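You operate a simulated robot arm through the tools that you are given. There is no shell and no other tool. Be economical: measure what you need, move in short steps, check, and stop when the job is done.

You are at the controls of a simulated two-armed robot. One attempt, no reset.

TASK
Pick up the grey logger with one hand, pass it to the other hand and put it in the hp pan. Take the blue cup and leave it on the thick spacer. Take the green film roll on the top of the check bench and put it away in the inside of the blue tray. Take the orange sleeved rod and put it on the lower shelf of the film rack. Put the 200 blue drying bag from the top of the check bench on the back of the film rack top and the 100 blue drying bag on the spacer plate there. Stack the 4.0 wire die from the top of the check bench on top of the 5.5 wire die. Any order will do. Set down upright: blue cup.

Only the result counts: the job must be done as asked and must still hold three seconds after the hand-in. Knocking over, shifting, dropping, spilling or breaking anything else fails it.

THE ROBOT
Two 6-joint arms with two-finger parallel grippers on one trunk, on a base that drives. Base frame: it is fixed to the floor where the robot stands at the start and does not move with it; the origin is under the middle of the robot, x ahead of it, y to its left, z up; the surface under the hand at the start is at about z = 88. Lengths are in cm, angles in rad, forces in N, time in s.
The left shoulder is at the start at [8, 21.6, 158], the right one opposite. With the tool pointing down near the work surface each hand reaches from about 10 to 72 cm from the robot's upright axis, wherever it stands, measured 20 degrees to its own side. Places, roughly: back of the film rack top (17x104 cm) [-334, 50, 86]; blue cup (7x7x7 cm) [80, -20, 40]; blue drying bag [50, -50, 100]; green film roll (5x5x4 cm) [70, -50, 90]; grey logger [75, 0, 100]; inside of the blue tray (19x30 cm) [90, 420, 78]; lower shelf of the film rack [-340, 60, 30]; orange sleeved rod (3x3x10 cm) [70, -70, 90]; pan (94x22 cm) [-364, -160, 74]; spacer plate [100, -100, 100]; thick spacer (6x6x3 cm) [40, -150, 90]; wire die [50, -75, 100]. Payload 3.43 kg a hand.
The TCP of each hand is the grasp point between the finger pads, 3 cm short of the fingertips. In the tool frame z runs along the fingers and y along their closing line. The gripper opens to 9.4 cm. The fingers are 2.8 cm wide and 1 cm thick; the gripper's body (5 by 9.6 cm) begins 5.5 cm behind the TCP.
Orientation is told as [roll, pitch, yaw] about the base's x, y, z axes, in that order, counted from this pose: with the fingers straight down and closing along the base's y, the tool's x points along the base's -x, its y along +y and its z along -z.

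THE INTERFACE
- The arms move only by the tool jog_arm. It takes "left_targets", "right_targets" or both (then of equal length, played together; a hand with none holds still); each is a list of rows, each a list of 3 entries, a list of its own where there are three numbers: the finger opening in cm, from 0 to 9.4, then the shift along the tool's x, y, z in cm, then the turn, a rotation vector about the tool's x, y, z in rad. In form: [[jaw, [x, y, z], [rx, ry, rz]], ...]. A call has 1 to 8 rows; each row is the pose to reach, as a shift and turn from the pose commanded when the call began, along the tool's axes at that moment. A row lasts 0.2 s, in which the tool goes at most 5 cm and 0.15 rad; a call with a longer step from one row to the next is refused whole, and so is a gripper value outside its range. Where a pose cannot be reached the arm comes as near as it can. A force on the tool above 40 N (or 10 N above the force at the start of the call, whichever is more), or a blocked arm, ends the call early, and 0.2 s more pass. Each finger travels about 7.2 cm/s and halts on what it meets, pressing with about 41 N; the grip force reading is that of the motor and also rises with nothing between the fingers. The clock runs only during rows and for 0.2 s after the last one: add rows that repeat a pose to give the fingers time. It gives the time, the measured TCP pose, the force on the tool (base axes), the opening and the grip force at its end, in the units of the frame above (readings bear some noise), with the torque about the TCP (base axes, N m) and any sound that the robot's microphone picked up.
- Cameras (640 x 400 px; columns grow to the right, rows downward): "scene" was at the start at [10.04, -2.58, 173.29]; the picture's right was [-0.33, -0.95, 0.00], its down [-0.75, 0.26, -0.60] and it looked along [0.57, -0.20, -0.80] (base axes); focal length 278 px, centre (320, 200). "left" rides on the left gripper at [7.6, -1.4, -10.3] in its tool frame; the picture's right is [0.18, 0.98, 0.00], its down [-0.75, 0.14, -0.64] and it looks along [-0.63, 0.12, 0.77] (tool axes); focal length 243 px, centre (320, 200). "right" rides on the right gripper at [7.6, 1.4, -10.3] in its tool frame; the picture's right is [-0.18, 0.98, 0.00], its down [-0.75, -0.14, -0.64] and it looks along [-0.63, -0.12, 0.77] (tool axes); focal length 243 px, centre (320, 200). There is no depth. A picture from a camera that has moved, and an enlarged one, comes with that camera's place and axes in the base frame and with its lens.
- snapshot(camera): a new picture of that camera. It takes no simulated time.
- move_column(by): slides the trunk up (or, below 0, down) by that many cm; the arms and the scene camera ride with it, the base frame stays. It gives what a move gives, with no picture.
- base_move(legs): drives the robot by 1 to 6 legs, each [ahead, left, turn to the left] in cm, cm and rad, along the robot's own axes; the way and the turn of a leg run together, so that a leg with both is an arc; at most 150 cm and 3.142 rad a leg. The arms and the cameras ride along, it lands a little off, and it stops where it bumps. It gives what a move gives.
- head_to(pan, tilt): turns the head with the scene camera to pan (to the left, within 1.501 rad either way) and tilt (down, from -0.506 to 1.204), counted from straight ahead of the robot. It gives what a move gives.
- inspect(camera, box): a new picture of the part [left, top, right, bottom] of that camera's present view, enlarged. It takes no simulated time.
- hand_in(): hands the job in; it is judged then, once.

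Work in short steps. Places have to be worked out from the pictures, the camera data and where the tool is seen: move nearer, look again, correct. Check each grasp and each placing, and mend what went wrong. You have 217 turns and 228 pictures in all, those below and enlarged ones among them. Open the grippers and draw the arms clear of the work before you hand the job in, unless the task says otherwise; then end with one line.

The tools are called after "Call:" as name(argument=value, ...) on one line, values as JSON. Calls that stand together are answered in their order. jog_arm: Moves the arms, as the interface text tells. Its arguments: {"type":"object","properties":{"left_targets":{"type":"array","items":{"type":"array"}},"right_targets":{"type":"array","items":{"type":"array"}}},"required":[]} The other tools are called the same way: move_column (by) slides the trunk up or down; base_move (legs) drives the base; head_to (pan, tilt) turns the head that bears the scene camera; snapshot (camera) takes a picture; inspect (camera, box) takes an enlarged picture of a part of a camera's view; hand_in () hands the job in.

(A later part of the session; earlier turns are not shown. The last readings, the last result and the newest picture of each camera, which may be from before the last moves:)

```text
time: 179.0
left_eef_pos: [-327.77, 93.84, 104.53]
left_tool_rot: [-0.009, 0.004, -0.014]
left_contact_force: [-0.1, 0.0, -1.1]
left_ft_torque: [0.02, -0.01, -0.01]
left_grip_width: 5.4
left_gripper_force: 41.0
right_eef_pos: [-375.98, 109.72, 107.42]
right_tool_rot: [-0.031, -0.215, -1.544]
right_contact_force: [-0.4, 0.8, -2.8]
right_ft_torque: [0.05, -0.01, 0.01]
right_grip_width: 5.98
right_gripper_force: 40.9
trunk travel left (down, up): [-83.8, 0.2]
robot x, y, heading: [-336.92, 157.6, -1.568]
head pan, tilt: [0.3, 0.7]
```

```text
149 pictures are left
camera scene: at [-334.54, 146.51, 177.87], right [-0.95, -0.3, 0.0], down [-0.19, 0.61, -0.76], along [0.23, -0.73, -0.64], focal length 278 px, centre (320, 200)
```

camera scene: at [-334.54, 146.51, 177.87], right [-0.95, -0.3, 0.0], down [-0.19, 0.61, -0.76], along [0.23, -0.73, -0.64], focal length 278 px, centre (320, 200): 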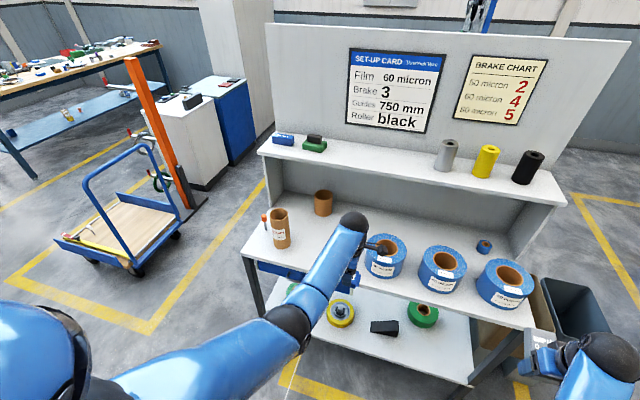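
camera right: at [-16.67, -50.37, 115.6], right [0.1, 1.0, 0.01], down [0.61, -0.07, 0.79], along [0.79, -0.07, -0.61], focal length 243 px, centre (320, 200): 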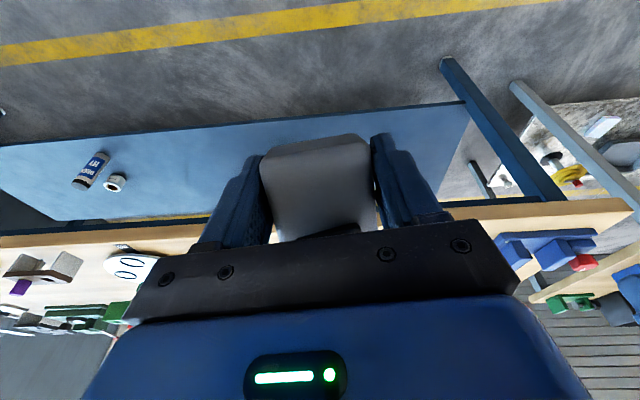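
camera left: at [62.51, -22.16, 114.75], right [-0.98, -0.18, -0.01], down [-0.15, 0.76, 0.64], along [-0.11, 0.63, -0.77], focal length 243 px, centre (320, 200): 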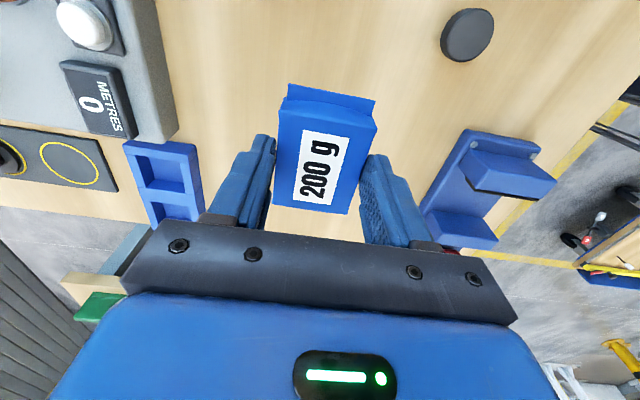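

Rotate the left tool so the bag's long axis points into the rack, shifting it to x≈-316.

Call:
jog_arm(left_targets=[[3.5, [-1.5, 0, 0], [0, 0, 0.147]], [3.5, [-3, 0, 0], [0, 0, 0.294]], [3.5, [-4.5, 0, 0], [0, 0, 0.441]], [3.5, [-6, 0, 0], [0, 0, 0.588]], [3.5, [-7.5, 0, 0], [0, 0, 0.735]], [3.5, [-9, 0, 0], [0, 0, 0.882]], [3.5, [-10.5, 0, 0], [0, 0, 1.029]], [3.5, [-11.7, 0, 0], [0, 0, 1.176]]])

Call:
jog_arm(left_targets=[[3.5, [0, 0, 0], [0, 0, 0.14]], [3.5, [0, 0, 0], [0, 0, 0.28]], [3.5, [0, 0, 0], [0, 0, 0.38]]])

Call:
base_move(legs=[[22, 0, 0]])

Call:
snapshot(camera="left")

```text
time: 180.8
left_eef_pos: [-315.74, 93.65, 104.45]
left_tool_rot: [-0.007, -0.005, -1.189]
left_contact_force: [0.6, 0.5, -0.4]
left_ft_torque: [-0.02, 0.0, 0.03]
left_grip_width: 5.4
left_gripper_force: 41.4
right_eef_pos: [-375.9, 109.74, 107.55]
right_tool_rot: [-0.031, -0.215, -1.542]
right_contact_force: [-0.4, 0.1, -1.3]
right_ft_torque: [0.04, -0.03, -0.04]
right_grip_width: 5.99
right_gripper_force: 40.8
trunk travel left (down, up): [-83.8, 0.2]
robot x, y, heading: [-337.17, 157.8, -1.57]
head pan, tilt: [0.3, 0.7]
```

```text
time: 181.6
left_eef_pos: [-315.72, 93.72, 104.57]
left_tool_rot: [-0.005, -0.01, -1.571]
left_contact_force: [1.1, -0.5, -0.7]
left_ft_torque: [-0.01, 0.0, -0.01]
left_grip_width: 5.4
left_gripper_force: 40.9
right_eef_pos: [-375.89, 109.6, 107.4]
right_tool_rot: [-0.032, -0.217, -1.542]
right_contact_force: [0.2, 0.2, -1.7]
right_ft_torque: [0.05, -0.01, 0.0]
right_grip_width: 5.97
right_gripper_force: 40.5
trunk travel left (down, up): [-83.8, 0.2]
robot x, y, heading: [-337.07, 158.11, -1.574]
head pan, tilt: [0.3, 0.7]
```

```text
time: 183.3
left_eef_pos: [-315.87, 71.81, 104.82]
left_tool_rot: [-0.004, -0.011, -1.57]
left_contact_force: [0.2, 0.2, 0.0]
left_ft_torque: [0.01, 0.01, -0.02]
left_grip_width: 5.38
left_gripper_force: 41.0
right_eef_pos: [-376.11, 88.01, 107.68]
right_tool_rot: [-0.031, -0.219, -1.544]
right_contact_force: [-0.3, -0.1, -0.6]
right_ft_torque: [0.03, 0.03, 0.04]
right_grip_width: 5.97
right_gripper_force: 40.9
trunk travel left (down, up): [-83.8, 0.2]
robot x, y, heading: [-337.01, 135.94, -1.569]
head pan, tilt: [0.3, 0.7]
```

```text
148 pictures are left
camera left: at [-317.42, 79.55, 114.85], right [0.98, 0.18, -0.01], down [0.14, -0.75, 0.65], along [0.11, -0.64, -0.76], focal length 243 px, centre (320, 200)
```

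left: 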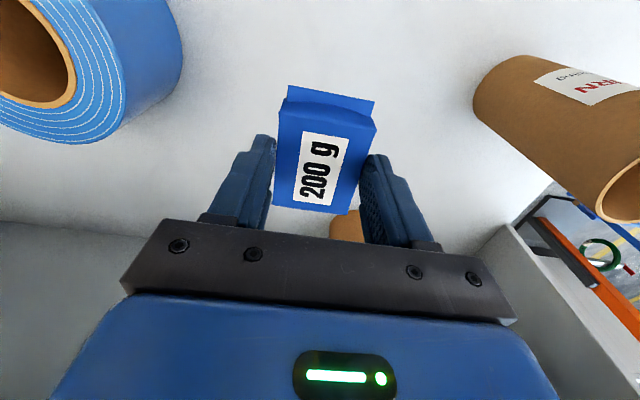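

Clear spot. Lower toward the top, watching the force.

Call:
jog_arm(left_targets=[[3.5, [0, 0, 4], [0, 0, 0]], [3.5, [0, 0, 8], [0, 0, 0]], [3.5, [0, 0, 12], [0, 0, 0]], [3.5, [0, 0, 13.2], [0, 0, 0]]])

Call:
snapshot(camera="left")

```text
time: 184.3
left_eef_pos: [-316.06, 70.82, 91.23]
left_tool_rot: [-0.004, -0.009, -1.57]
left_contact_force: [-0.9, 0.6, -1.6]
left_ft_torque: [-0.02, 0.03, 0.0]
left_grip_width: 5.4
left_gripper_force: 40.4
right_eef_pos: [-376.1, 87.3, 107.3]
right_tool_rot: [-0.032, -0.213, -1.544]
right_contact_force: [0.6, 0.6, 0.0]
right_ft_torque: [0.11, 0.02, 0.01]
right_grip_width: 5.96
right_gripper_force: 40.8
trunk travel left (down, up): [-83.8, 0.2]
robot x, y, heading: [-336.83, 135.61, -1.57]
head pan, tilt: [0.3, 0.7]
```

```text
147 pictures are left
camera left: at [-317.51, 78.57, 101.34], right [0.98, 0.18, -0.01], down [0.14, -0.75, 0.65], along [0.12, -0.64, -0.76], focal length 243 px, centre (320, 200)
```

left: 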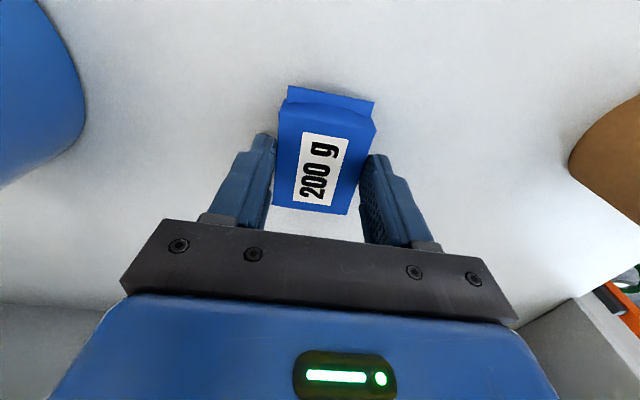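

Still in the air; lower in 0.3 cm steps.

Call:
jog_arm(left_targets=[[3.5, [0, 0, 0.3], [0, 0, 0]], [3.5, [0, 0, 0.6], [0, 0, 0]]])

Call:
jog_arm(left_targets=[[3.5, [0, 0, 0.3], [0, 0, 0]], [3.5, [0, 0, 0.5], [0, 0, 0]]])

```text
time: 184.9
left_eef_pos: [-315.99, 71.24, 90.91]
left_tool_rot: [-0.005, -0.007, -1.572]
left_contact_force: [1.1, -0.1, -0.9]
left_ft_torque: [0.0, 0.05, -0.01]
left_grip_width: 5.44
left_gripper_force: 41.2
right_eef_pos: [-376.02, 87.47, 107.51]
right_tool_rot: [-0.03, -0.216, -1.544]
right_contact_force: [0.7, 1.1, -0.6]
right_ft_torque: [0.03, -0.01, -0.02]
right_grip_width: 5.98
right_gripper_force: 41.2
trunk travel left (down, up): [-83.8, 0.2]
robot x, y, heading: [-336.99, 135.33, -1.57]
head pan, tilt: [0.3, 0.7]
```

```text
time: 185.5
left_eef_pos: [-316.09, 71.51, 90.86]
left_tool_rot: [-0.005, -0.01, -1.57]
left_contact_force: [-0.3, -2.3, 10.6]
left_ft_torque: [0.22, -0.18, -0.02]
left_grip_width: 5.42
left_gripper_force: 41.1
left hand out of reach, approached as far as the arm can: row 1, 2
right_eef_pos: [-376.26, 87.66, 107.47]
right_tool_rot: [-0.03, -0.218, -1.545]
right_contact_force: [0.3, 0.1, -2.0]
right_ft_torque: [0.1, -0.02, -0.03]
right_grip_width: 5.97
right_gripper_force: 40.9
trunk travel left (down, up): [-83.8, 0.2]
robot x, y, heading: [-336.68, 135.84, -1.57]
head pan, tilt: [0.3, 0.7]
```

Contact. Release, raise 2 cm, and tilt the tool 0.8 rad forward.

Call:
jog_arm(left_targets=[[5.5, [0, 0, 0], [0, 0, 0]], [7, [0, 0, 0], [0, 0, 0]], [7.5, [0, 0, -1.5], [0, 0, 0]], [7.5, [0, 0, -2.5], [0, -0.14, 0]], [7.5, [0, 0, -2.5], [0, -0.28, 0]], [7.5, [0, 0, -2.5], [0, -0.42, 0]], [7.5, [0, 0, -2.5], [0, -0.56, 0]], [7.5, [0, 0, -2.5], [0, -0.7, 0]]])

Call:
jog_arm(left_targets=[[7.5, [0, 0, 0], [0, -0.13, 0]], [7.5, [0, 0, 0], [0, -0.13, 0]]])

Call:
snapshot(camera="left")

```text
time: 186.9
left_eef_pos: [-315.79, 66.92, 89.25]
left_tool_rot: [-0.003, -0.419, -1.57]
left_contact_force: [0.9, 4.7, -0.2]
left_ft_torque: [-0.19, 0.07, 0.0]
left_grip_width: 7.44
left_gripper_force: 0.0
left hand out of reach, approached as far as the arm can: row 3, 4, 5, 6, 7
right_eef_pos: [-376.13, 88.25, 107.64]
right_tool_rot: [-0.028, -0.218, -1.544]
right_contact_force: [0.2, 0.5, -1.3]
right_ft_torque: [0.02, 0.02, -0.03]
right_grip_width: 5.96
right_gripper_force: 41.2
trunk travel left (down, up): [-83.8, 0.2]
robot x, y, heading: [-337.0, 135.61, -1.571]
head pan, tilt: [0.3, 0.7]
stopped in row 7 (left hand): the force on the tool passed its limit at 84 N (the readings are from after the stop); the commanded pose is now the measured one
```

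```text
time: 187.2
left_eef_pos: [-315.55, 66.44, 89.26]
left_tool_rot: [-0.004, -0.459, -1.565]
left_contact_force: [-1.7, 15.4, 22.1]
left_ft_torque: [0.54, -0.81, 0.48]
left_grip_width: 7.44
left_gripper_force: 0.1
left hand out of reach, approached as far as the arm can: row 1
right_eef_pos: [-375.93, 87.94, 107.57]
right_tool_rot: [-0.028, -0.218, -1.542]
right_contact_force: [0.4, 0.1, -0.7]
right_ft_torque: [0.09, 0.0, 0.02]
right_grip_width: 5.95
right_gripper_force: 40.6
trunk travel left (down, up): [-83.8, 0.2]
robot x, y, heading: [-337.06, 135.62, -1.567]
head pan, tilt: [0.3, 0.7]
stopped in row 1 (left hand): the force on the tool passed its limit at 254 N (the readings are from after the stop); the commanded pose is now the measured one
```

```text
146 pictures are left
camera left: at [-317.14, 77.86, 95.07], right [0.98, 0.17, -0.08], down [0.14, -0.39, 0.91], along [0.12, -0.9, -0.41], focal length 243 px, centre (320, 200)
```

left: 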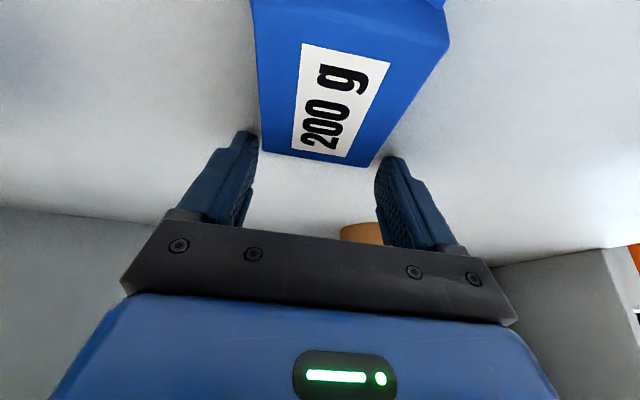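

Too near the reach limit, the hand dipped onto the top. Pull it back and up, then bring the base closer.

Call:
jog_arm(left_targets=[[8, [0.5, 0, -2], [0, 0, 0]], [8, [1.5, 0, -4], [0, 0, 0]], [8, [2.7, 0, -5.8], [0, 0, 0]]])

Call:
snapshot(camera="left")

Call:
snapshot(camera="scene")

```text
time: 188.0
left_eef_pos: [-315.65, 65.55, 89.36]
left_tool_rot: [-0.004, -0.454, -1.565]
left_contact_force: [0.6, 0.2, 0.0]
left_ft_torque: [0.04, 0.01, 0.01]
left_grip_width: 7.98
left_gripper_force: 0.1
left hand out of reach, approached as far as the arm can: row 1, 2, 3
right_eef_pos: [-375.81, 87.33, 107.53]
right_tool_rot: [-0.031, -0.213, -1.543]
right_contact_force: [0.2, -0.1, -0.5]
right_ft_torque: [0.04, 0.0, -0.01]
right_grip_width: 5.96
right_gripper_force: 41.2
trunk travel left (down, up): [-83.8, 0.2]
robot x, y, heading: [-337.11, 135.62, -1.569]
head pan, tilt: [0.3, 0.7]
```

```text
145 pictures are left
camera left: at [-317.2, 76.95, 95.11], right [0.98, 0.17, -0.08], down [0.15, -0.39, 0.91], along [0.12, -0.9, -0.41], focal length 243 px, centre (320, 200)
```

left: 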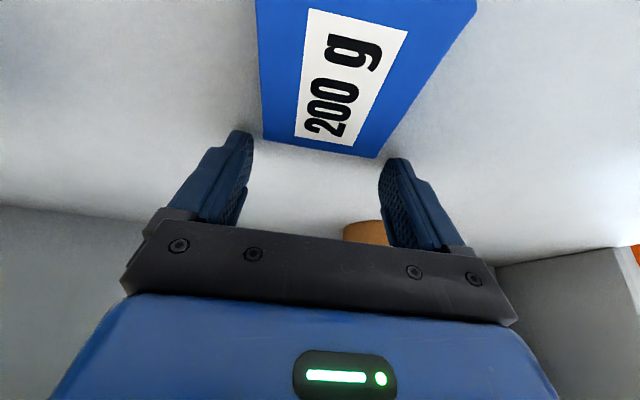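

```text
144 pictures are left
camera scene: at [-334.42, 124.25, 177.83], right [-0.95, -0.3, 0.0], down [-0.19, 0.62, -0.76], along [0.23, -0.73, -0.64], focal length 278 px, centre (320, 200)
```

scene: 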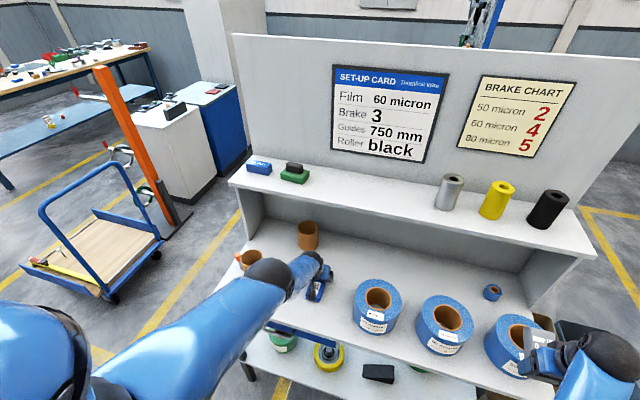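

The arm seems stuck near a limit. I undo the tilt while lifting slightly.

Call:
jog_arm(left_targets=[[8, [0, 0, -0.5], [0, 0.1, 0]], [8, [0, 0, -1], [0, 0.2, 0]], [8, [0, 0, -1.5], [0, 0.3, 0]]])

Call:
snapshot(camera="left")

```text
time: 188.8
left_eef_pos: [-315.47, 68.1, 91.83]
left_tool_rot: [-0.003, -0.157, -1.568]
left_contact_force: [-0.3, 0.5, -0.4]
left_ft_torque: [0.02, 0.01, -0.03]
left_grip_width: 7.96
left_gripper_force: 0.1
left hand out of reach, approached as far as the arm can: row 1, 2, 3
right_eef_pos: [-375.9, 87.59, 107.29]
right_tool_rot: [-0.032, -0.215, -1.543]
right_contact_force: [-0.2, -0.2, -0.4]
right_ft_torque: [0.04, -0.03, 0.02]
right_grip_width: 5.97
right_gripper_force: 41.2
trunk travel left (down, up): [-83.8, 0.2]
robot x, y, heading: [-336.93, 135.15, -1.571]
head pan, tilt: [0.3, 0.7]
```

```text
143 pictures are left
camera left: at [-317.06, 77.21, 100.65], right [0.98, 0.19, -0.03], down [0.15, -0.65, 0.75], along [0.12, -0.74, -0.66], focal length 243 px, centre (320, 200)
```

left: 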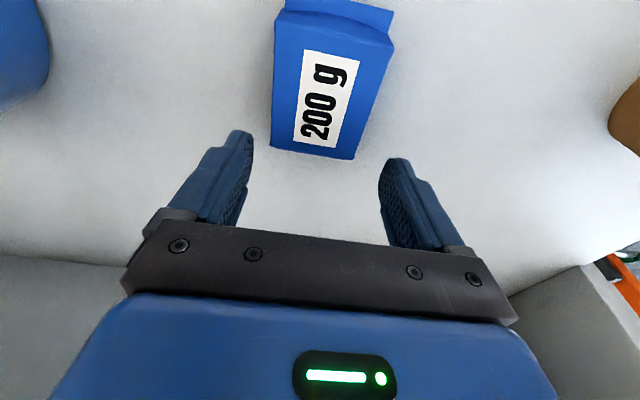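

The forward tilt needs a lower shoulder. I lift the left hand clear, back off, lower the trunk 22 cm, and pre-tilt both hands there.

Call:
jog_arm(left_targets=[[8, [0.3, 0, -2], [0, 0.08, 0]], [8, [0.8, 0, -5], [0, 0.15, 0]], [8, [1.2, 0, -9], [0, 0.15, 0]]])

Call:
base_move(legs=[[-32, 0, 0]])

Call:
move_column(by=-22)

Call:
jog_arm(left_targets=[[8, [-0.5, 0, -1.5], [0, -0.12, 0]], [8, [-1, 0, -3], [0, -0.24, 0]], [8, [-1.5, 0, -4.5], [0, -0.36, 0]], [8, [-2, 0, -6], [0, -0.48, 0]], [8, [-2.5, 0, -8], [0, -0.6, 0]], [8, [-3, 0, -10], [0, -0.72, 0]], [8, [-3.5, 0, -12], [0, -0.8, 0]], [8, [-4, 0, -14], [0, -0.8, 0]]], right_targets=[[3.5, [-0.5, 0, -1.5], [0, -0.1, 0]], [3.5, [-1, 0, -3], [0, -0.2, 0]], [3.5, [-1.5, 0, -4.5], [0, -0.3, 0]], [3.5, [-2, 0, -6], [0, -0.4, 0]], [3.5, [-2.5, 0, -8], [0, -0.5, 0]], [3.5, [-3, 0, -10], [0, -0.6, 0]], [3.5, [-3.5, 0, -12], [0, -0.6, 0]], [3.5, [-4, 0, -14], [0, -0.6, 0]]])

```text
time: 189.6
left_eef_pos: [-315.79, 71.15, 100.58]
left_tool_rot: [-0.003, -0.002, -1.566]
left_contact_force: [-0.6, 0.0, 1.5]
left_ft_torque: [-0.06, 0.02, 0.02]
left_grip_width: 8.0
left_gripper_force: 0.0
right_eef_pos: [-375.93, 87.65, 107.57]
right_tool_rot: [-0.031, -0.217, -1.541]
right_contact_force: [-0.7, 0.4, -0.7]
right_ft_torque: [0.04, -0.03, 0.01]
right_grip_width: 5.95
right_gripper_force: 40.8
trunk travel left (down, up): [-83.8, 0.2]
robot x, y, heading: [-336.96, 135.5, -1.572]
head pan, tilt: [0.3, 0.7]
```

```text
time: 191.8
left_eef_pos: [-315.69, 103.79, 100.31]
left_tool_rot: [-0.004, 0.0, -1.563]
left_contact_force: [0.3, -1.2, 0.4]
left_ft_torque: [0.01, -0.03, -0.02]
left_grip_width: 8.0
left_gripper_force: 0.0
right_eef_pos: [-375.8, 120.15, 107.34]
right_tool_rot: [-0.031, -0.214, -1.541]
right_contact_force: [-0.2, -0.1, -2.0]
right_ft_torque: [0.06, -0.01, -0.01]
right_grip_width: 5.98
right_gripper_force: 40.9
trunk travel left (down, up): [-83.8, 0.2]
robot x, y, heading: [-337.35, 168.52, -1.56]
head pan, tilt: [0.3, 0.7]
```

```text
time: 194.1
left_eef_pos: [-315.68, 103.87, 78.38]
left_tool_rot: [-0.005, -0.003, -1.564]
left_contact_force: [0.5, 0.2, -0.1]
left_ft_torque: [0.0, -0.02, -0.03]
left_grip_width: 7.99
left_gripper_force: 0.0
right_eef_pos: [-375.93, 120.15, 85.43]
right_tool_rot: [-0.031, -0.216, -1.539]
right_contact_force: [-0.7, 0.0, -1.2]
right_ft_torque: [0.03, -0.03, -0.02]
right_grip_width: 6.01
right_gripper_force: 40.9
trunk travel left (down, up): [-61.8, 22.2]
robot x, y, heading: [-336.97, 168.61, -1.567]
head pan, tilt: [0.3, 0.7]
```

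```text
time: 195.9
left_eef_pos: [-315.41, 99.98, 92.33]
left_tool_rot: [-0.002, -0.804, -1.56]
left_contact_force: [0.2, -0.1, -0.1]
left_ft_torque: [0.0, -0.01, -0.01]
left_grip_width: 8.02
left_gripper_force: 0.1
right_eef_pos: [-375.35, 119.43, 100.04]
right_tool_rot: [-0.044, -0.812, -1.515]
right_contact_force: [-0.6, 0.1, -1.0]
right_ft_torque: [0.03, -0.02, 0.0]
right_grip_width: 5.98
right_gripper_force: 40.7
trunk travel left (down, up): [-61.8, 22.2]
robot x, y, heading: [-337.24, 168.67, -1.566]
head pan, tilt: [0.3, 0.7]
```

Tilt works here. Raise both hands 8 cm, then drive forward to the bag and look.

Call:
jog_arm(left_targets=[[8, [-2.5, 0, -2.4], [0, 0, 0]], [8, [-5, 0, -4.9], [0, 0, 0]], [8, [-5, 0, -4.9], [0, 0, 0]]], right_targets=[[3.5, [-2.5, 0, -2.4], [0, 0, 0]], [3.5, [-5, 0, -4.9], [0, 0, 0]], [3.5, [-6.5, 0, -6], [0, 0, 0]]])

Call:
base_move(legs=[[22, 0, 0]])

Call:
snapshot(camera="left")

```text
time: 196.7
left_eef_pos: [-315.26, 100.13, 99.52]
left_tool_rot: [-0.006, -0.804, -1.562]
left_contact_force: [0.2, -0.3, -0.1]
left_ft_torque: [0.0, -0.01, 0.02]
left_grip_width: 8.02
left_gripper_force: 0.0
right_eef_pos: [-375.18, 119.06, 108.76]
right_tool_rot: [-0.042, -0.812, -1.514]
right_contact_force: [-0.4, -0.4, -0.8]
right_ft_torque: [0.05, 0.04, 0.01]
right_grip_width: 6.0
right_gripper_force: 41.0
trunk travel left (down, up): [-61.8, 22.2]
robot x, y, heading: [-336.76, 168.4, -1.564]
head pan, tilt: [0.3, 0.7]
```

```text
time: 198.4
left_eef_pos: [-315.31, 78.6, 99.67]
left_tool_rot: [-0.006, -0.804, -1.563]
left_contact_force: [0.7, 0.7, 0.0]
left_ft_torque: [0.0, -0.01, 0.0]
left_grip_width: 7.99
left_gripper_force: 0.0
right_eef_pos: [-375.16, 97.58, 108.87]
right_tool_rot: [-0.043, -0.817, -1.512]
right_contact_force: [0.6, 0.4, -1.3]
right_ft_torque: [0.03, -0.02, 0.01]
right_grip_width: 5.96
right_gripper_force: 40.8
trunk travel left (down, up): [-61.8, 22.2]
robot x, y, heading: [-337.06, 146.82, -1.566]
head pan, tilt: [0.3, 0.7]
```

```text
142 pictures are left
camera left: at [-316.94, 91.26, 101.24], right [0.98, 0.13, -0.14], down [0.14, -0.06, 0.99], along [0.12, -0.99, -0.08], focal length 243 px, centre (320, 200)
```

left: 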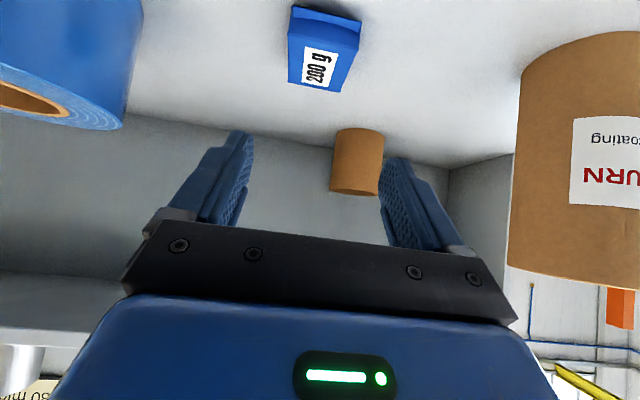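

Bag is at about (-316,73.7). Lower toward it in the tilted pose, stopping a bit above.

Call:
jog_arm(left_targets=[[8.5, [1.2, -0.7, 2.6], [0, 0, 0]], [8.5, [2.4, -0.7, 5.3], [0, 0, 0]], [8.5, [3.65, -0.7, 8], [0, 0, 0]]])

Call:
snapshot(camera="left")

```text
time: 199.2
left_eef_pos: [-316.04, 75.32, 91.53]
left_tool_rot: [-0.004, -0.804, -1.562]
left_contact_force: [-0.1, 0.3, -0.3]
left_ft_torque: [0.02, -0.01, 0.0]
left_grip_width: 8.51
left_gripper_force: 0.0
right_eef_pos: [-375.21, 97.4, 108.79]
right_tool_rot: [-0.045, -0.812, -1.512]
right_contact_force: [-0.1, -0.3, -1.2]
right_ft_torque: [0.01, -0.03, 0.02]
right_grip_width: 6.01
right_gripper_force: 41.0
trunk travel left (down, up): [-61.8, 22.2]
robot x, y, heading: [-337.12, 147.17, -1.568]
head pan, tilt: [0.3, 0.7]
```

```text
141 pictures are left
camera left: at [-317.71, 87.92, 93.11], right [0.98, 0.13, -0.14], down [0.14, -0.06, 0.99], along [0.12, -0.99, -0.08], focal length 243 px, centre (320, 200)
```

left: 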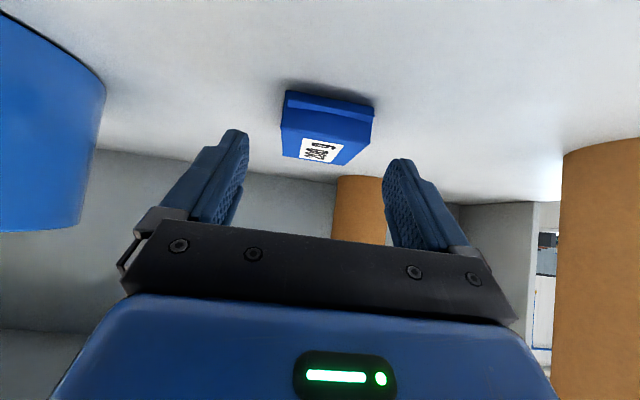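

Go down 1.4 and forward 0.9, then close.

Call:
jog_arm(left_targets=[[8.5, [0.2, 0, 0.85], [0, 0, 0]], [8.5, [0.4, 0, 1.65], [0, 0, 0]], [6.5, [0.4, 0, 1.65], [0, 0, 0]], [4.5, [0.4, 0, 1.65], [0, 0, 0]], [3.5, [0.4, 0, 1.65], [0, 0, 0]], [3.5, [0.4, 0, 1.65], [0, 0, 0]]])

Call:
snapshot(camera="left")

```text
time: 200.6
left_eef_pos: [-315.99, 74.37, 90.2]
left_tool_rot: [-0.007, -0.805, -1.562]
left_contact_force: [0.1, -0.4, 0.3]
left_ft_torque: [-0.06, 0.02, -0.03]
left_grip_width: 5.41
left_gripper_force: 40.7
right_eef_pos: [-375.28, 97.57, 108.79]
right_tool_rot: [-0.044, -0.813, -1.515]
right_contact_force: [0.9, 0.1, -1.5]
right_ft_torque: [0.02, 0.03, 0.0]
right_grip_width: 5.99
right_gripper_force: 41.2
trunk travel left (down, up): [-61.8, 22.2]
robot x, y, heading: [-336.85, 147.23, -1.567]
head pan, tilt: [0.3, 0.7]
```

```text
140 pictures are left
camera left: at [-317.66, 86.99, 91.8], right [0.98, 0.13, -0.14], down [0.14, -0.06, 0.99], along [0.12, -0.99, -0.08], focal length 243 px, centre (320, 200)
```

left: 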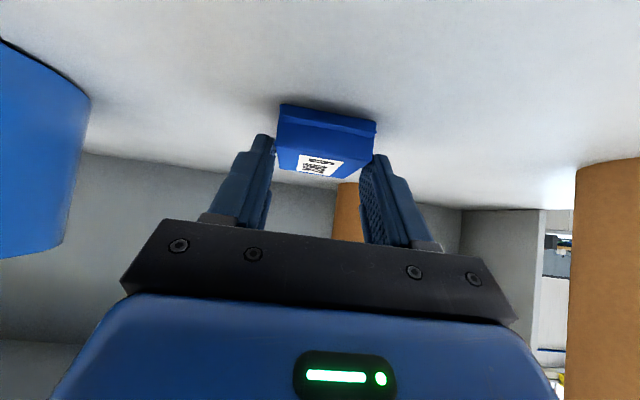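

Gripped. Lift 2 cm, advance base 12 cm, then arm in by ~10 with a small x shift.

Call:
jog_arm(left_targets=[[3.5, [-0.7, 0, -0.7], [0, 0, 0]], [3.5, [-1.43, 0, -1.39], [0, 0, 0]]])

Call:
base_move(legs=[[12, -3, 0]])

Call:
snapshot(camera="left")

Call:
snapshot(camera="scene")

```text
time: 201.2
left_eef_pos: [-315.96, 74.3, 92.07]
left_tool_rot: [-0.004, -0.803, -1.562]
left_contact_force: [0.0, -0.1, -1.9]
left_ft_torque: [0.04, 0.03, -0.01]
left_grip_width: 5.39
left_gripper_force: 41.3
right_eef_pos: [-375.16, 97.54, 108.68]
right_tool_rot: [-0.043, -0.814, -1.514]
right_contact_force: [0.8, -1.3, -1.3]
right_ft_torque: [0.0, 0.0, 0.0]
right_grip_width: 5.97
right_gripper_force: 41.3
trunk travel left (down, up): [-61.8, 22.2]
robot x, y, heading: [-336.94, 146.75, -1.567]
head pan, tilt: [0.3, 0.7]
```

```text
time: 202.4
left_eef_pos: [-318.85, 62.46, 92.21]
left_tool_rot: [-0.005, -0.804, -1.561]
left_contact_force: [0.1, 0.2, -0.4]
left_ft_torque: [0.03, 0.0, -0.02]
left_grip_width: 5.36
left_gripper_force: 40.9
right_eef_pos: [-378.04, 85.79, 108.86]
right_tool_rot: [-0.046, -0.814, -1.513]
right_contact_force: [-0.1, 0.3, -0.8]
right_ft_torque: [0.02, -0.02, -0.01]
right_grip_width: 5.97
right_gripper_force: 41.5
trunk travel left (down, up): [-61.8, 22.2]
robot x, y, heading: [-339.8, 135.28, -1.568]
head pan, tilt: [0.3, 0.7]
```

```text
139 pictures are left
camera left: at [-320.39, 75.2, 93.73], right [0.98, 0.13, -0.14], down [0.14, -0.06, 0.99], along [0.12, -0.99, -0.08], focal length 243 px, centre (320, 200)
```

left: 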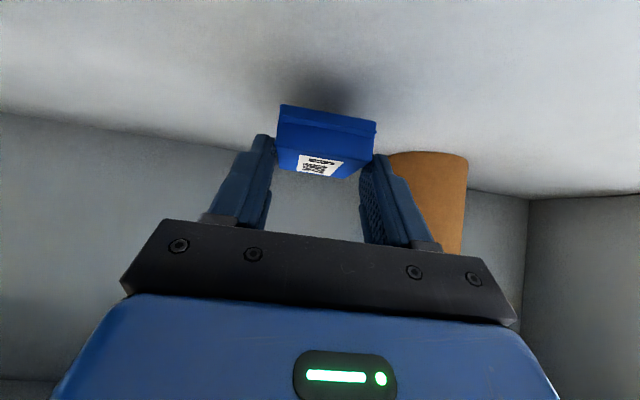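

```text
138 pictures are left
camera scene: at [-337.25, 124.03, 155.89], right [-0.95, -0.3, 0.0], down [-0.19, 0.61, -0.77], along [0.23, -0.73, -0.64], focal length 278 px, centre (320, 200)
```

scene: 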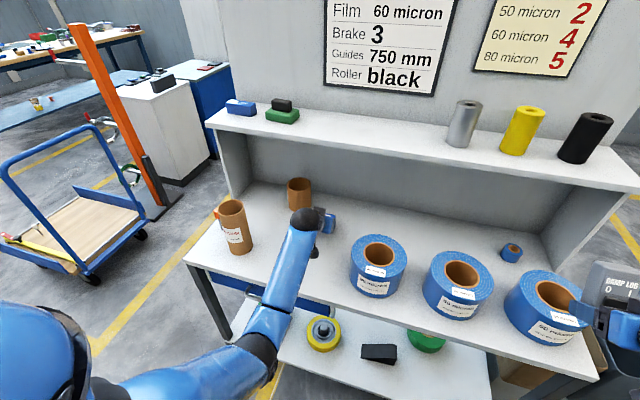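

Move in 9.6 cm and 3 cm away from the tube.

Call:
jog_arm(left_targets=[[3.5, [-1.7, -1, 1.7], [0, 0, 0]], [3.5, [-3.4, -2, 3.4], [0, 0, 0]], [3.5, [-5, -3, 5.2], [0, 0, 0]], [3.5, [-6.7, -3, 6.9], [0, 0, 0]]])

Call:
snapshot(camera="left")

```text
time: 203.4
left_eef_pos: [-321.65, 52.75, 92.15]
left_tool_rot: [-0.004, -0.804, -1.561]
left_contact_force: [-0.2, 0.5, -1.5]
left_ft_torque: [0.03, -0.01, 0.0]
left_grip_width: 5.41
left_gripper_force: 41.1
right_eef_pos: [-378.12, 85.69, 108.73]
right_tool_rot: [-0.045, -0.815, -1.513]
right_contact_force: [0.3, -0.2, -0.5]
right_ft_torque: [0.03, 0.0, -0.03]
right_grip_width: 5.99
right_gripper_force: 40.6
trunk travel left (down, up): [-61.8, 22.2]
robot x, y, heading: [-339.53, 135.04, -1.567]
head pan, tilt: [0.3, 0.7]
```

```text
137 pictures are left
camera left: at [-323.28, 65.41, 93.66], right [0.98, 0.13, -0.14], down [0.14, -0.06, 0.99], along [0.12, -0.99, -0.08], focal length 243 px, centre (320, 200)
```

left: 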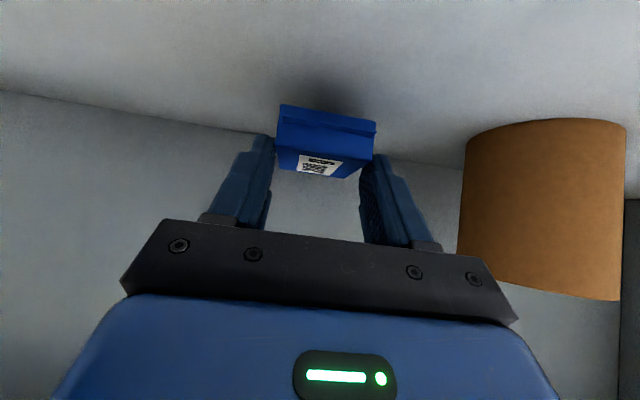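

Back wall is at y≈43, bag centre ≈51. Lower gently.

Call:
jog_arm(left_targets=[[3.5, [0.6, 0, 0.6], [0, 0, 0]], [3.5, [1.1, 0, 1.05], [0, 0, 0]], [3.5, [1.25, 0, 1.22], [0, 0, 0]]])

```text
time: 204.2
left_eef_pos: [-321.66, 52.81, 90.34]
left_tool_rot: [-0.003, -0.805, -1.563]
left_contact_force: [0.1, -1.2, -1.0]
left_ft_torque: [0.02, 0.01, -0.02]
left_grip_width: 5.41
left_gripper_force: 40.8
right_eef_pos: [-378.16, 85.68, 108.62]
right_tool_rot: [-0.044, -0.816, -1.516]
right_contact_force: [0.0, -0.4, -0.5]
right_ft_torque: [0.08, 0.0, 0.02]
right_grip_width: 5.96
right_gripper_force: 41.4
trunk travel left (down, up): [-61.8, 22.2]
robot x, y, heading: [-339.89, 135.04, -1.567]
head pan, tilt: [0.3, 0.7]
```

At grasp height (90.2 was on the surface). Lower a bit more, release, and withdraw along the tool axis/backward.

Call:
jog_arm(left_targets=[[3.5, [0.15, 0, 0.15], [0, 0, 0]], [5.5, [0.15, 0, 0.15], [0, 0, 0]], [7.5, [0.1, 0, 0.1], [0, 0, 0]], [8, [0.1, 0, 0.1], [0, 0, 0]], [8, [0.1, 0, -3.5], [0, 0, 0]], [8, [2, 0, -7.5], [0, 0, 0]], [8, [4.5, 0, -11.5], [0, 0, 0]]])

Call:
snapshot(camera="left")

```text
time: 205.8
left_eef_pos: [-321.48, 64.37, 95.06]
left_tool_rot: [-0.004, -0.805, -1.562]
left_contact_force: [-0.6, -0.7, 0.0]
left_ft_torque: [0.01, -0.04, -0.02]
left_grip_width: 7.99
left_gripper_force: 0.1
right_eef_pos: [-377.91, 85.8, 108.78]
right_tool_rot: [-0.044, -0.816, -1.515]
right_contact_force: [-0.5, 0.7, -1.5]
right_ft_torque: [0.03, 0.05, -0.03]
right_grip_width: 5.97
right_gripper_force: 41.0
trunk travel left (down, up): [-61.8, 22.2]
robot x, y, heading: [-340.02, 135.45, -1.567]
head pan, tilt: [0.3, 0.7]
```

```text
136 pictures are left
camera left: at [-323.16, 77.05, 96.5], right [0.98, 0.13, -0.14], down [0.14, -0.06, 0.99], along [0.12, -0.99, -0.08], focal length 243 px, centre (320, 200)
```

left: 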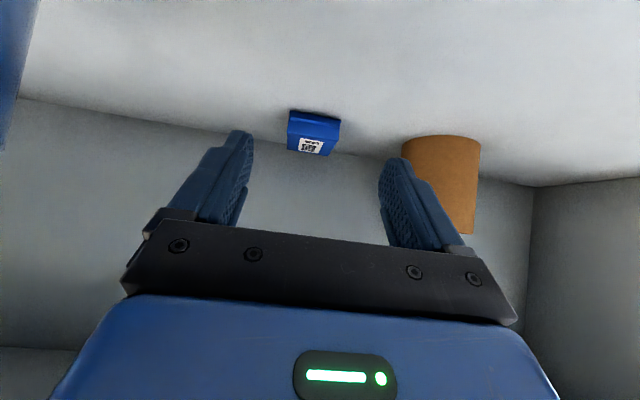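

The bag lies under the riser at y≈47–55. Back off, tuck the right hand inward, and drive round the rack's end toward the pan board.

Call:
base_move(legs=[[-33, 0, 0]])

Call:
jog_arm(left_targets=[[5, [3, 0, -3], [0, 0, 0]], [5, [6, 0, -6], [0, 0, 0]], [5, [8, 0, -9], [0, 0, 0]], [5, [8, 0, -9], [0, 0, 0]]], right_targets=[[3.5, [0, 4, 0], [0, 0, 0]], [3.5, [0, 8, 0], [0, 0, 0]], [3.5, [0, 12, 0], [0, 0, 0]], [3.5, [0, 14, 0], [0, 0, 0]]])

Call:
base_move(legs=[[0, 101, 0], [120, 0, 0]])

Call:
head_to(pan=-0.5, tilt=0.5)

Call:
snapshot(camera="scene")

```text
time: 208.0
left_eef_pos: [-321.74, 96.87, 94.77]
left_tool_rot: [-0.005, -0.804, -1.565]
left_contact_force: [0.1, -0.4, 0.3]
left_ft_torque: [0.01, 0.0, 0.0]
left_grip_width: 7.99
left_gripper_force: 0.0
right_eef_pos: [-378.23, 118.54, 108.62]
right_tool_rot: [-0.044, -0.812, -1.518]
right_contact_force: [0.9, -0.2, -1.1]
right_ft_torque: [0.03, -0.03, -0.02]
right_grip_width: 6.01
right_gripper_force: 40.8
trunk travel left (down, up): [-61.8, 22.2]
robot x, y, heading: [-340.19, 168.47, -1.565]
head pan, tilt: [0.3, 0.7]
```

```text
time: 209.0
left_eef_pos: [-321.79, 108.95, 95.42]
left_tool_rot: [-0.005, -0.803, -1.565]
left_contact_force: [-0.6, -0.2, -0.7]
left_ft_torque: [0.0, -0.02, 0.0]
left_grip_width: 4.99
left_gripper_force: 0.0
right_eef_pos: [-364.01, 118.82, 108.28]
right_tool_rot: [-0.044, -0.813, -1.517]
right_contact_force: [0.1, 0.2, 0.4]
right_ft_torque: [0.04, -0.01, 0.02]
right_grip_width: 5.99
right_gripper_force: 41.3
trunk travel left (down, up): [-61.8, 22.2]
robot x, y, heading: [-339.92, 167.89, -1.571]
head pan, tilt: [0.3, 0.7]
```

```text
time: 219.9
left_eef_pos: [-227.33, -13.55, 95.59]
left_tool_rot: [-0.006, -0.805, -1.593]
left_contact_force: [0.4, 0.6, 1.1]
left_ft_torque: [0.03, 0.01, 0.03]
left_grip_width: 5.01
left_gripper_force: 0.1
right_eef_pos: [-269.32, -2.46, 108.28]
right_tool_rot: [-0.045, -0.813, -1.545]
right_contact_force: [-0.2, -0.8, -1.0]
right_ft_torque: [0.04, -0.03, 0.01]
right_grip_width: 6.0
right_gripper_force: 41.0
trunk travel left (down, up): [-61.8, 22.2]
robot x, y, heading: [-243.9, 45.94, -1.601]
head pan, tilt: [0.3, 0.7]
```

```text
time: 221.0
left_eef_pos: [-227.26, -13.7, 95.46]
left_tool_rot: [-0.005, -0.804, -1.592]
left_contact_force: [0.8, -0.7, -0.8]
left_ft_torque: [0.01, 0.04, -0.03]
left_grip_width: 5.01
left_gripper_force: 0.1
right_eef_pos: [-269.33, -2.49, 108.37]
right_tool_rot: [-0.046, -0.814, -1.545]
right_contact_force: [-0.7, 0.2, -0.9]
right_ft_torque: [0.03, 0.02, -0.03]
right_grip_width: 5.96
right_gripper_force: 41.3
trunk travel left (down, up): [-61.8, 22.2]
robot x, y, heading: [-243.79, 45.99, -1.591]
head pan, tilt: [-0.499, 0.499]
```

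```text
135 pictures are left
camera scene: at [-248.42, 34.82, 157.64], right [-0.87, 0.5, 0.0], down [0.24, 0.41, -0.88], along [-0.44, -0.76, -0.48], focal length 278 px, centre (320, 200)
```

scene: 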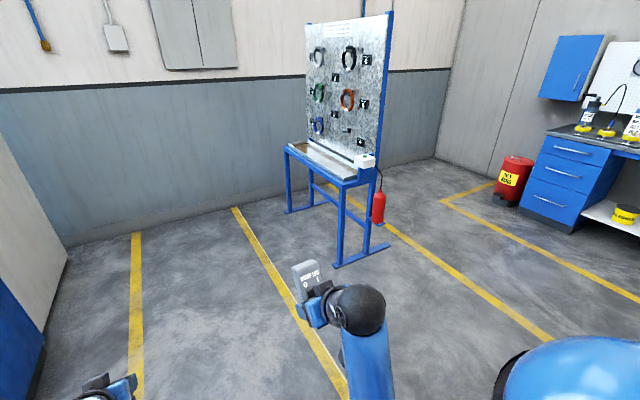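

Drive on to y≈-175, turn right to face the board, look.

Call:
base_move(legs=[[112, 0, 0], [110, 0, 0], [0, 0, -1.545]])

Call:
head_to(pan=-0.1, tilt=0.5)

Call:
snapshot(camera="scene")

```text
time: 235.8
left_eef_pos: [-313.38, -190.94, 95.54]
left_tool_rot: [-0.003, -0.805, 3.104]
left_contact_force: [-0.9, -0.4, 1.2]
left_ft_torque: [0.04, 0.01, 0.03]
left_grip_width: 5.0
left_gripper_force: 0.1
right_eef_pos: [-301.41, -149.2, 108.22]
right_tool_rot: [-0.044, -0.813, -3.132]
right_contact_force: [0.3, 0.6, -2.0]
right_ft_torque: [0.04, -0.01, 0.04]
right_grip_width: 5.98
right_gripper_force: 40.6
trunk travel left (down, up): [-61.8, 22.2]
robot x, y, heading: [-254.03, -175.58, 3.095]
head pan, tilt: [-0.499, 0.499]
```

```text
time: 236.6
left_eef_pos: [-313.42, -190.86, 95.43]
left_tool_rot: [-0.006, -0.805, 3.103]
left_contact_force: [0.0, -0.1, -0.1]
left_ft_torque: [0.0, 0.0, 0.01]
left_grip_width: 5.01
left_gripper_force: 0.0
right_eef_pos: [-301.46, -149.26, 108.32]
right_tool_rot: [-0.044, -0.813, -3.132]
right_contact_force: [0.6, -0.1, -1.2]
right_ft_torque: [-0.03, -0.03, 0.0]
right_grip_width: 5.99
right_gripper_force: 41.1
trunk travel left (down, up): [-61.8, 22.2]
robot x, y, heading: [-253.91, -175.33, 3.094]
head pan, tilt: [-0.099, 0.499]
```

```text
134 pictures are left
camera scene: at [-265.58, -174.22, 157.64], right [0.14, 0.99, 0.0], down [0.47, -0.07, -0.88], along [-0.87, 0.13, -0.48], focal length 278 px, centre (320, 200)
```

scene: 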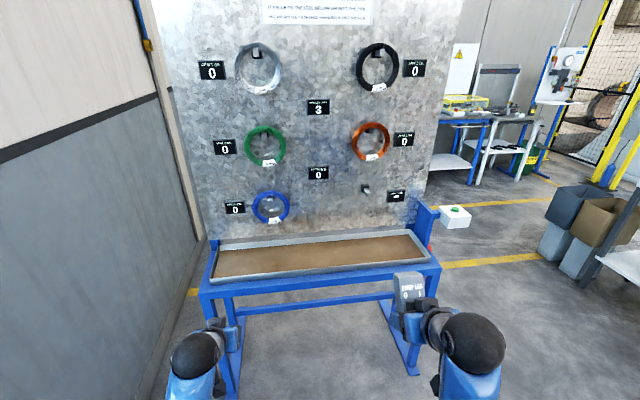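

The pan is the tray below the hook panel. Zoom the sign and the pan.

Call:
inspect(camera="scene", box=[200, 0, 440, 120])

Call:
inspect(camera="scene", box=[190, 200, 480, 330])

```text
2.67 times, centred on (320, 60) of scene
camera zoom: at [-265.58, -174.22, 157.64], right [0.14, 0.99, 0.0], down [0.47, -0.07, -0.88], along [-0.87, 0.13, -0.48], focal length 742 px, centre (320, 573)
```

zoom: 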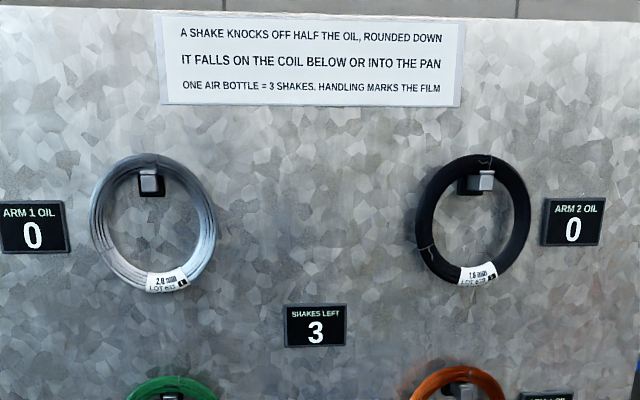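

```text
2.21 times, centred on (335, 265) of scene
camera zoom: at [-265.58, -174.22, 157.64], right [0.14, 0.99, 0.0], down [0.47, -0.07, -0.88], along [-0.87, 0.13, -0.48], focal length 614 px, centre (287, 57)
```

zoom: 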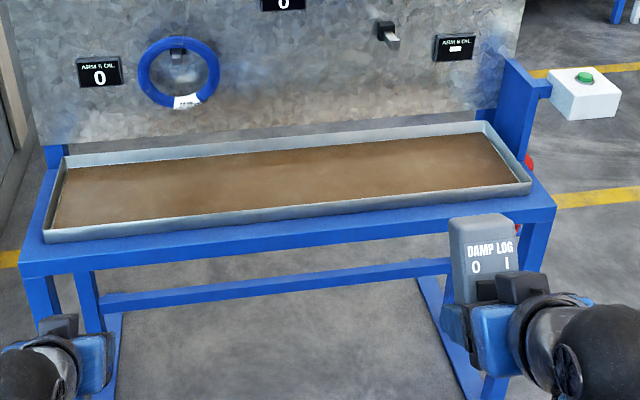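

It is the only pan. I'll lay the logger in it: retract the left arm, turn the right tool down (pitch +0.28 so the logger lies flat) while lowering.

Call:
jog_arm(left_targets=[[5, [1.5, 0, -1.5], [0, 0, 0]], [5, [3, 0, -3], [0, 0, 0]], [5, [4.5, 0, -4.5], [0, 0, 0]], [5, [6, 0, -6], [0, 0, 0]], [5, [8, 0, -8], [0, 0, 0]], [5, [10, 0, -10], [0, 0, 0]], [5, [10, 0, -10], [0, 0, 0]], [5, [10, 0, -10], [0, 0, 0]]], right_targets=[[3.5, [1.4, 0, 1.4], [0, 0.14, 0]], [3.5, [2.8, 0, 2.8], [0, 0.28, 0]], [3.5, [4.3, 0, 4.1], [0, 0.42, 0]], [3.5, [5.8, 0, 5.5], [0, 0.56, 0]], [3.5, [7.2, 0, 6.9], [0, 0.7, 0]], [3.5, [8.7, 0, 8.3], [0, 0.84, 0]], [3.5, [10.2, 0, 9.6], [0, 0.98, 0]], [3.5, [11.6, 0, 11], [0, 1.09, 0]]])

Call:
snapshot(camera="right")

Call:
snapshot(camera="scene")

```text
time: 238.4
left_eef_pos: [-299.35, -191.36, 95.27]
left_tool_rot: [-0.005, -0.803, 3.103]
left_contact_force: [-0.1, -0.4, 0.0]
left_ft_torque: [0.03, 0.0, 0.02]
left_grip_width: 5.0
left_gripper_force: 0.1
right_eef_pos: [-307.55, -146.83, 80.69]
right_tool_rot: [-0.03, 0.278, 3.11]
right_contact_force: [0.3, -0.6, -0.9]
right_ft_torque: [-0.02, -0.04, -0.01]
right_grip_width: 5.99
right_gripper_force: 41.3
right hand out of reach, approached as far as the arm can: row 1, 2, 3, 4, 5, 6, 7, 8
trunk travel left (down, up): [-61.8, 22.2]
robot x, y, heading: [-253.53, -175.81, 3.098]
head pan, tilt: [-0.099, 0.499]
```

```text
131 pictures are left
camera right: at [-303.28, -148.8, 92.48], right [-0.2, -0.98, -0.08], down [-0.9, 0.15, 0.41], along [-0.39, 0.16, -0.91], focal length 243 px, centre (320, 200)
```

right: 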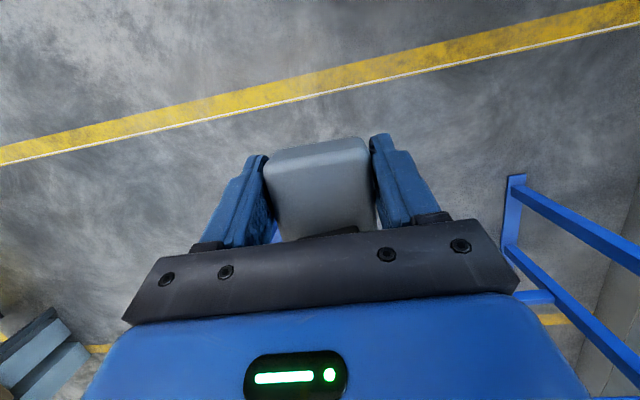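

```text
130 pictures are left
camera scene: at [-265.74, -174.21, 157.62], right [0.14, 0.99, 0.0], down [0.48, -0.07, -0.88], along [-0.87, 0.12, -0.48], focal length 278 px, centre (320, 200)
```

scene: 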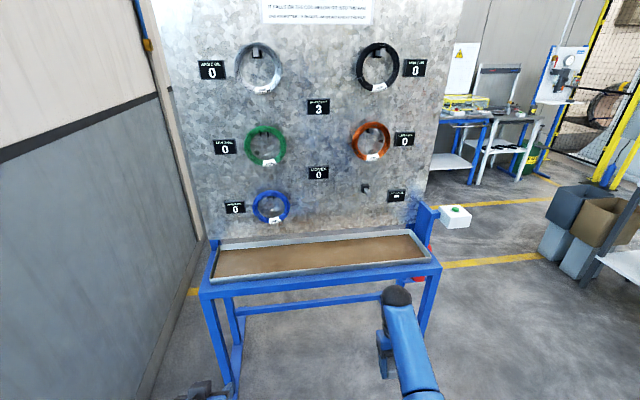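

Pan spans x −352…−375, y −112…−206. Raise the trunk 18 cm, then drive forward 54 cm so the hand is over the pan.

Call:
move_column(by=18)

Call:
base_move(legs=[[53, 0, 0]])

Call:
snapshot(camera="right")

Call:
snapshot(camera="scene")

```text
time: 240.4
left_eef_pos: [-299.26, -191.55, 113.23]
left_tool_rot: [-0.006, -0.804, 3.101]
left_contact_force: [0.3, 0.0, 0.0]
left_ft_torque: [-0.01, 0.01, 0.05]
left_grip_width: 4.99
left_gripper_force: 0.0
right_eef_pos: [-307.6, -146.95, 98.75]
right_tool_rot: [-0.032, 0.275, 3.109]
right_contact_force: [0.2, 0.4, -1.4]
right_ft_torque: [0.0, -0.01, -0.01]
right_grip_width: 5.97
right_gripper_force: 40.7
trunk travel left (down, up): [-79.8, 4.2]
robot x, y, heading: [-253.62, -175.65, 3.096]
head pan, tilt: [-0.099, 0.499]
```

```text
time: 243.6
left_eef_pos: [-354.02, -190.32, 113.26]
left_tool_rot: [-0.006, -0.805, 3.119]
left_contact_force: [-0.5, 0.0, 0.2]
left_ft_torque: [0.01, 0.03, -0.03]
left_grip_width: 5.01
left_gripper_force: 0.0
right_eef_pos: [-363.07, -145.83, 98.92]
right_tool_rot: [-0.031, 0.275, 3.126]
right_contact_force: [-0.1, 0.2, -0.8]
right_ft_torque: [-0.01, -0.02, -0.01]
right_grip_width: 5.98
right_gripper_force: 41.4
trunk travel left (down, up): [-79.8, 4.2]
robot x, y, heading: [-308.51, -173.43, 3.115]
head pan, tilt: [-0.099, 0.499]
```

```text
129 pictures are left
camera right: at [-358.61, -147.72, 110.65], right [-0.18, -0.98, -0.08], down [-0.9, 0.13, 0.42], along [-0.4, 0.15, -0.9], focal length 243 px, centre (320, 200)
```

right: 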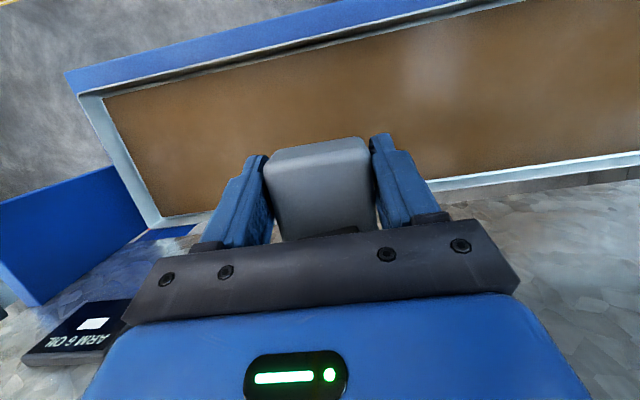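

```text
128 pictures are left
camera scene: at [-320.5, -172.51, 175.66], right [0.13, 0.99, 0.0], down [0.47, -0.06, -0.88], along [-0.87, 0.11, -0.48], focal length 278 px, centre (320, 200)
```

scene: 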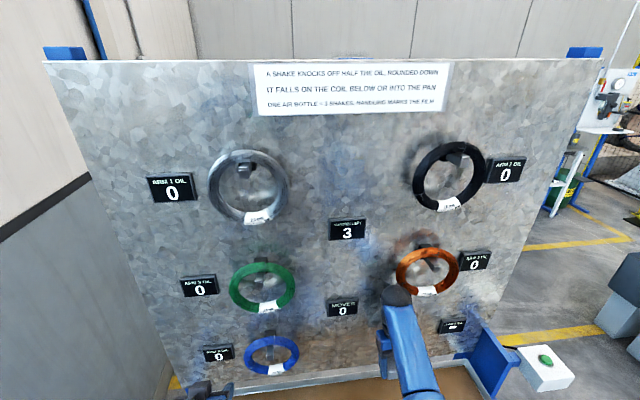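

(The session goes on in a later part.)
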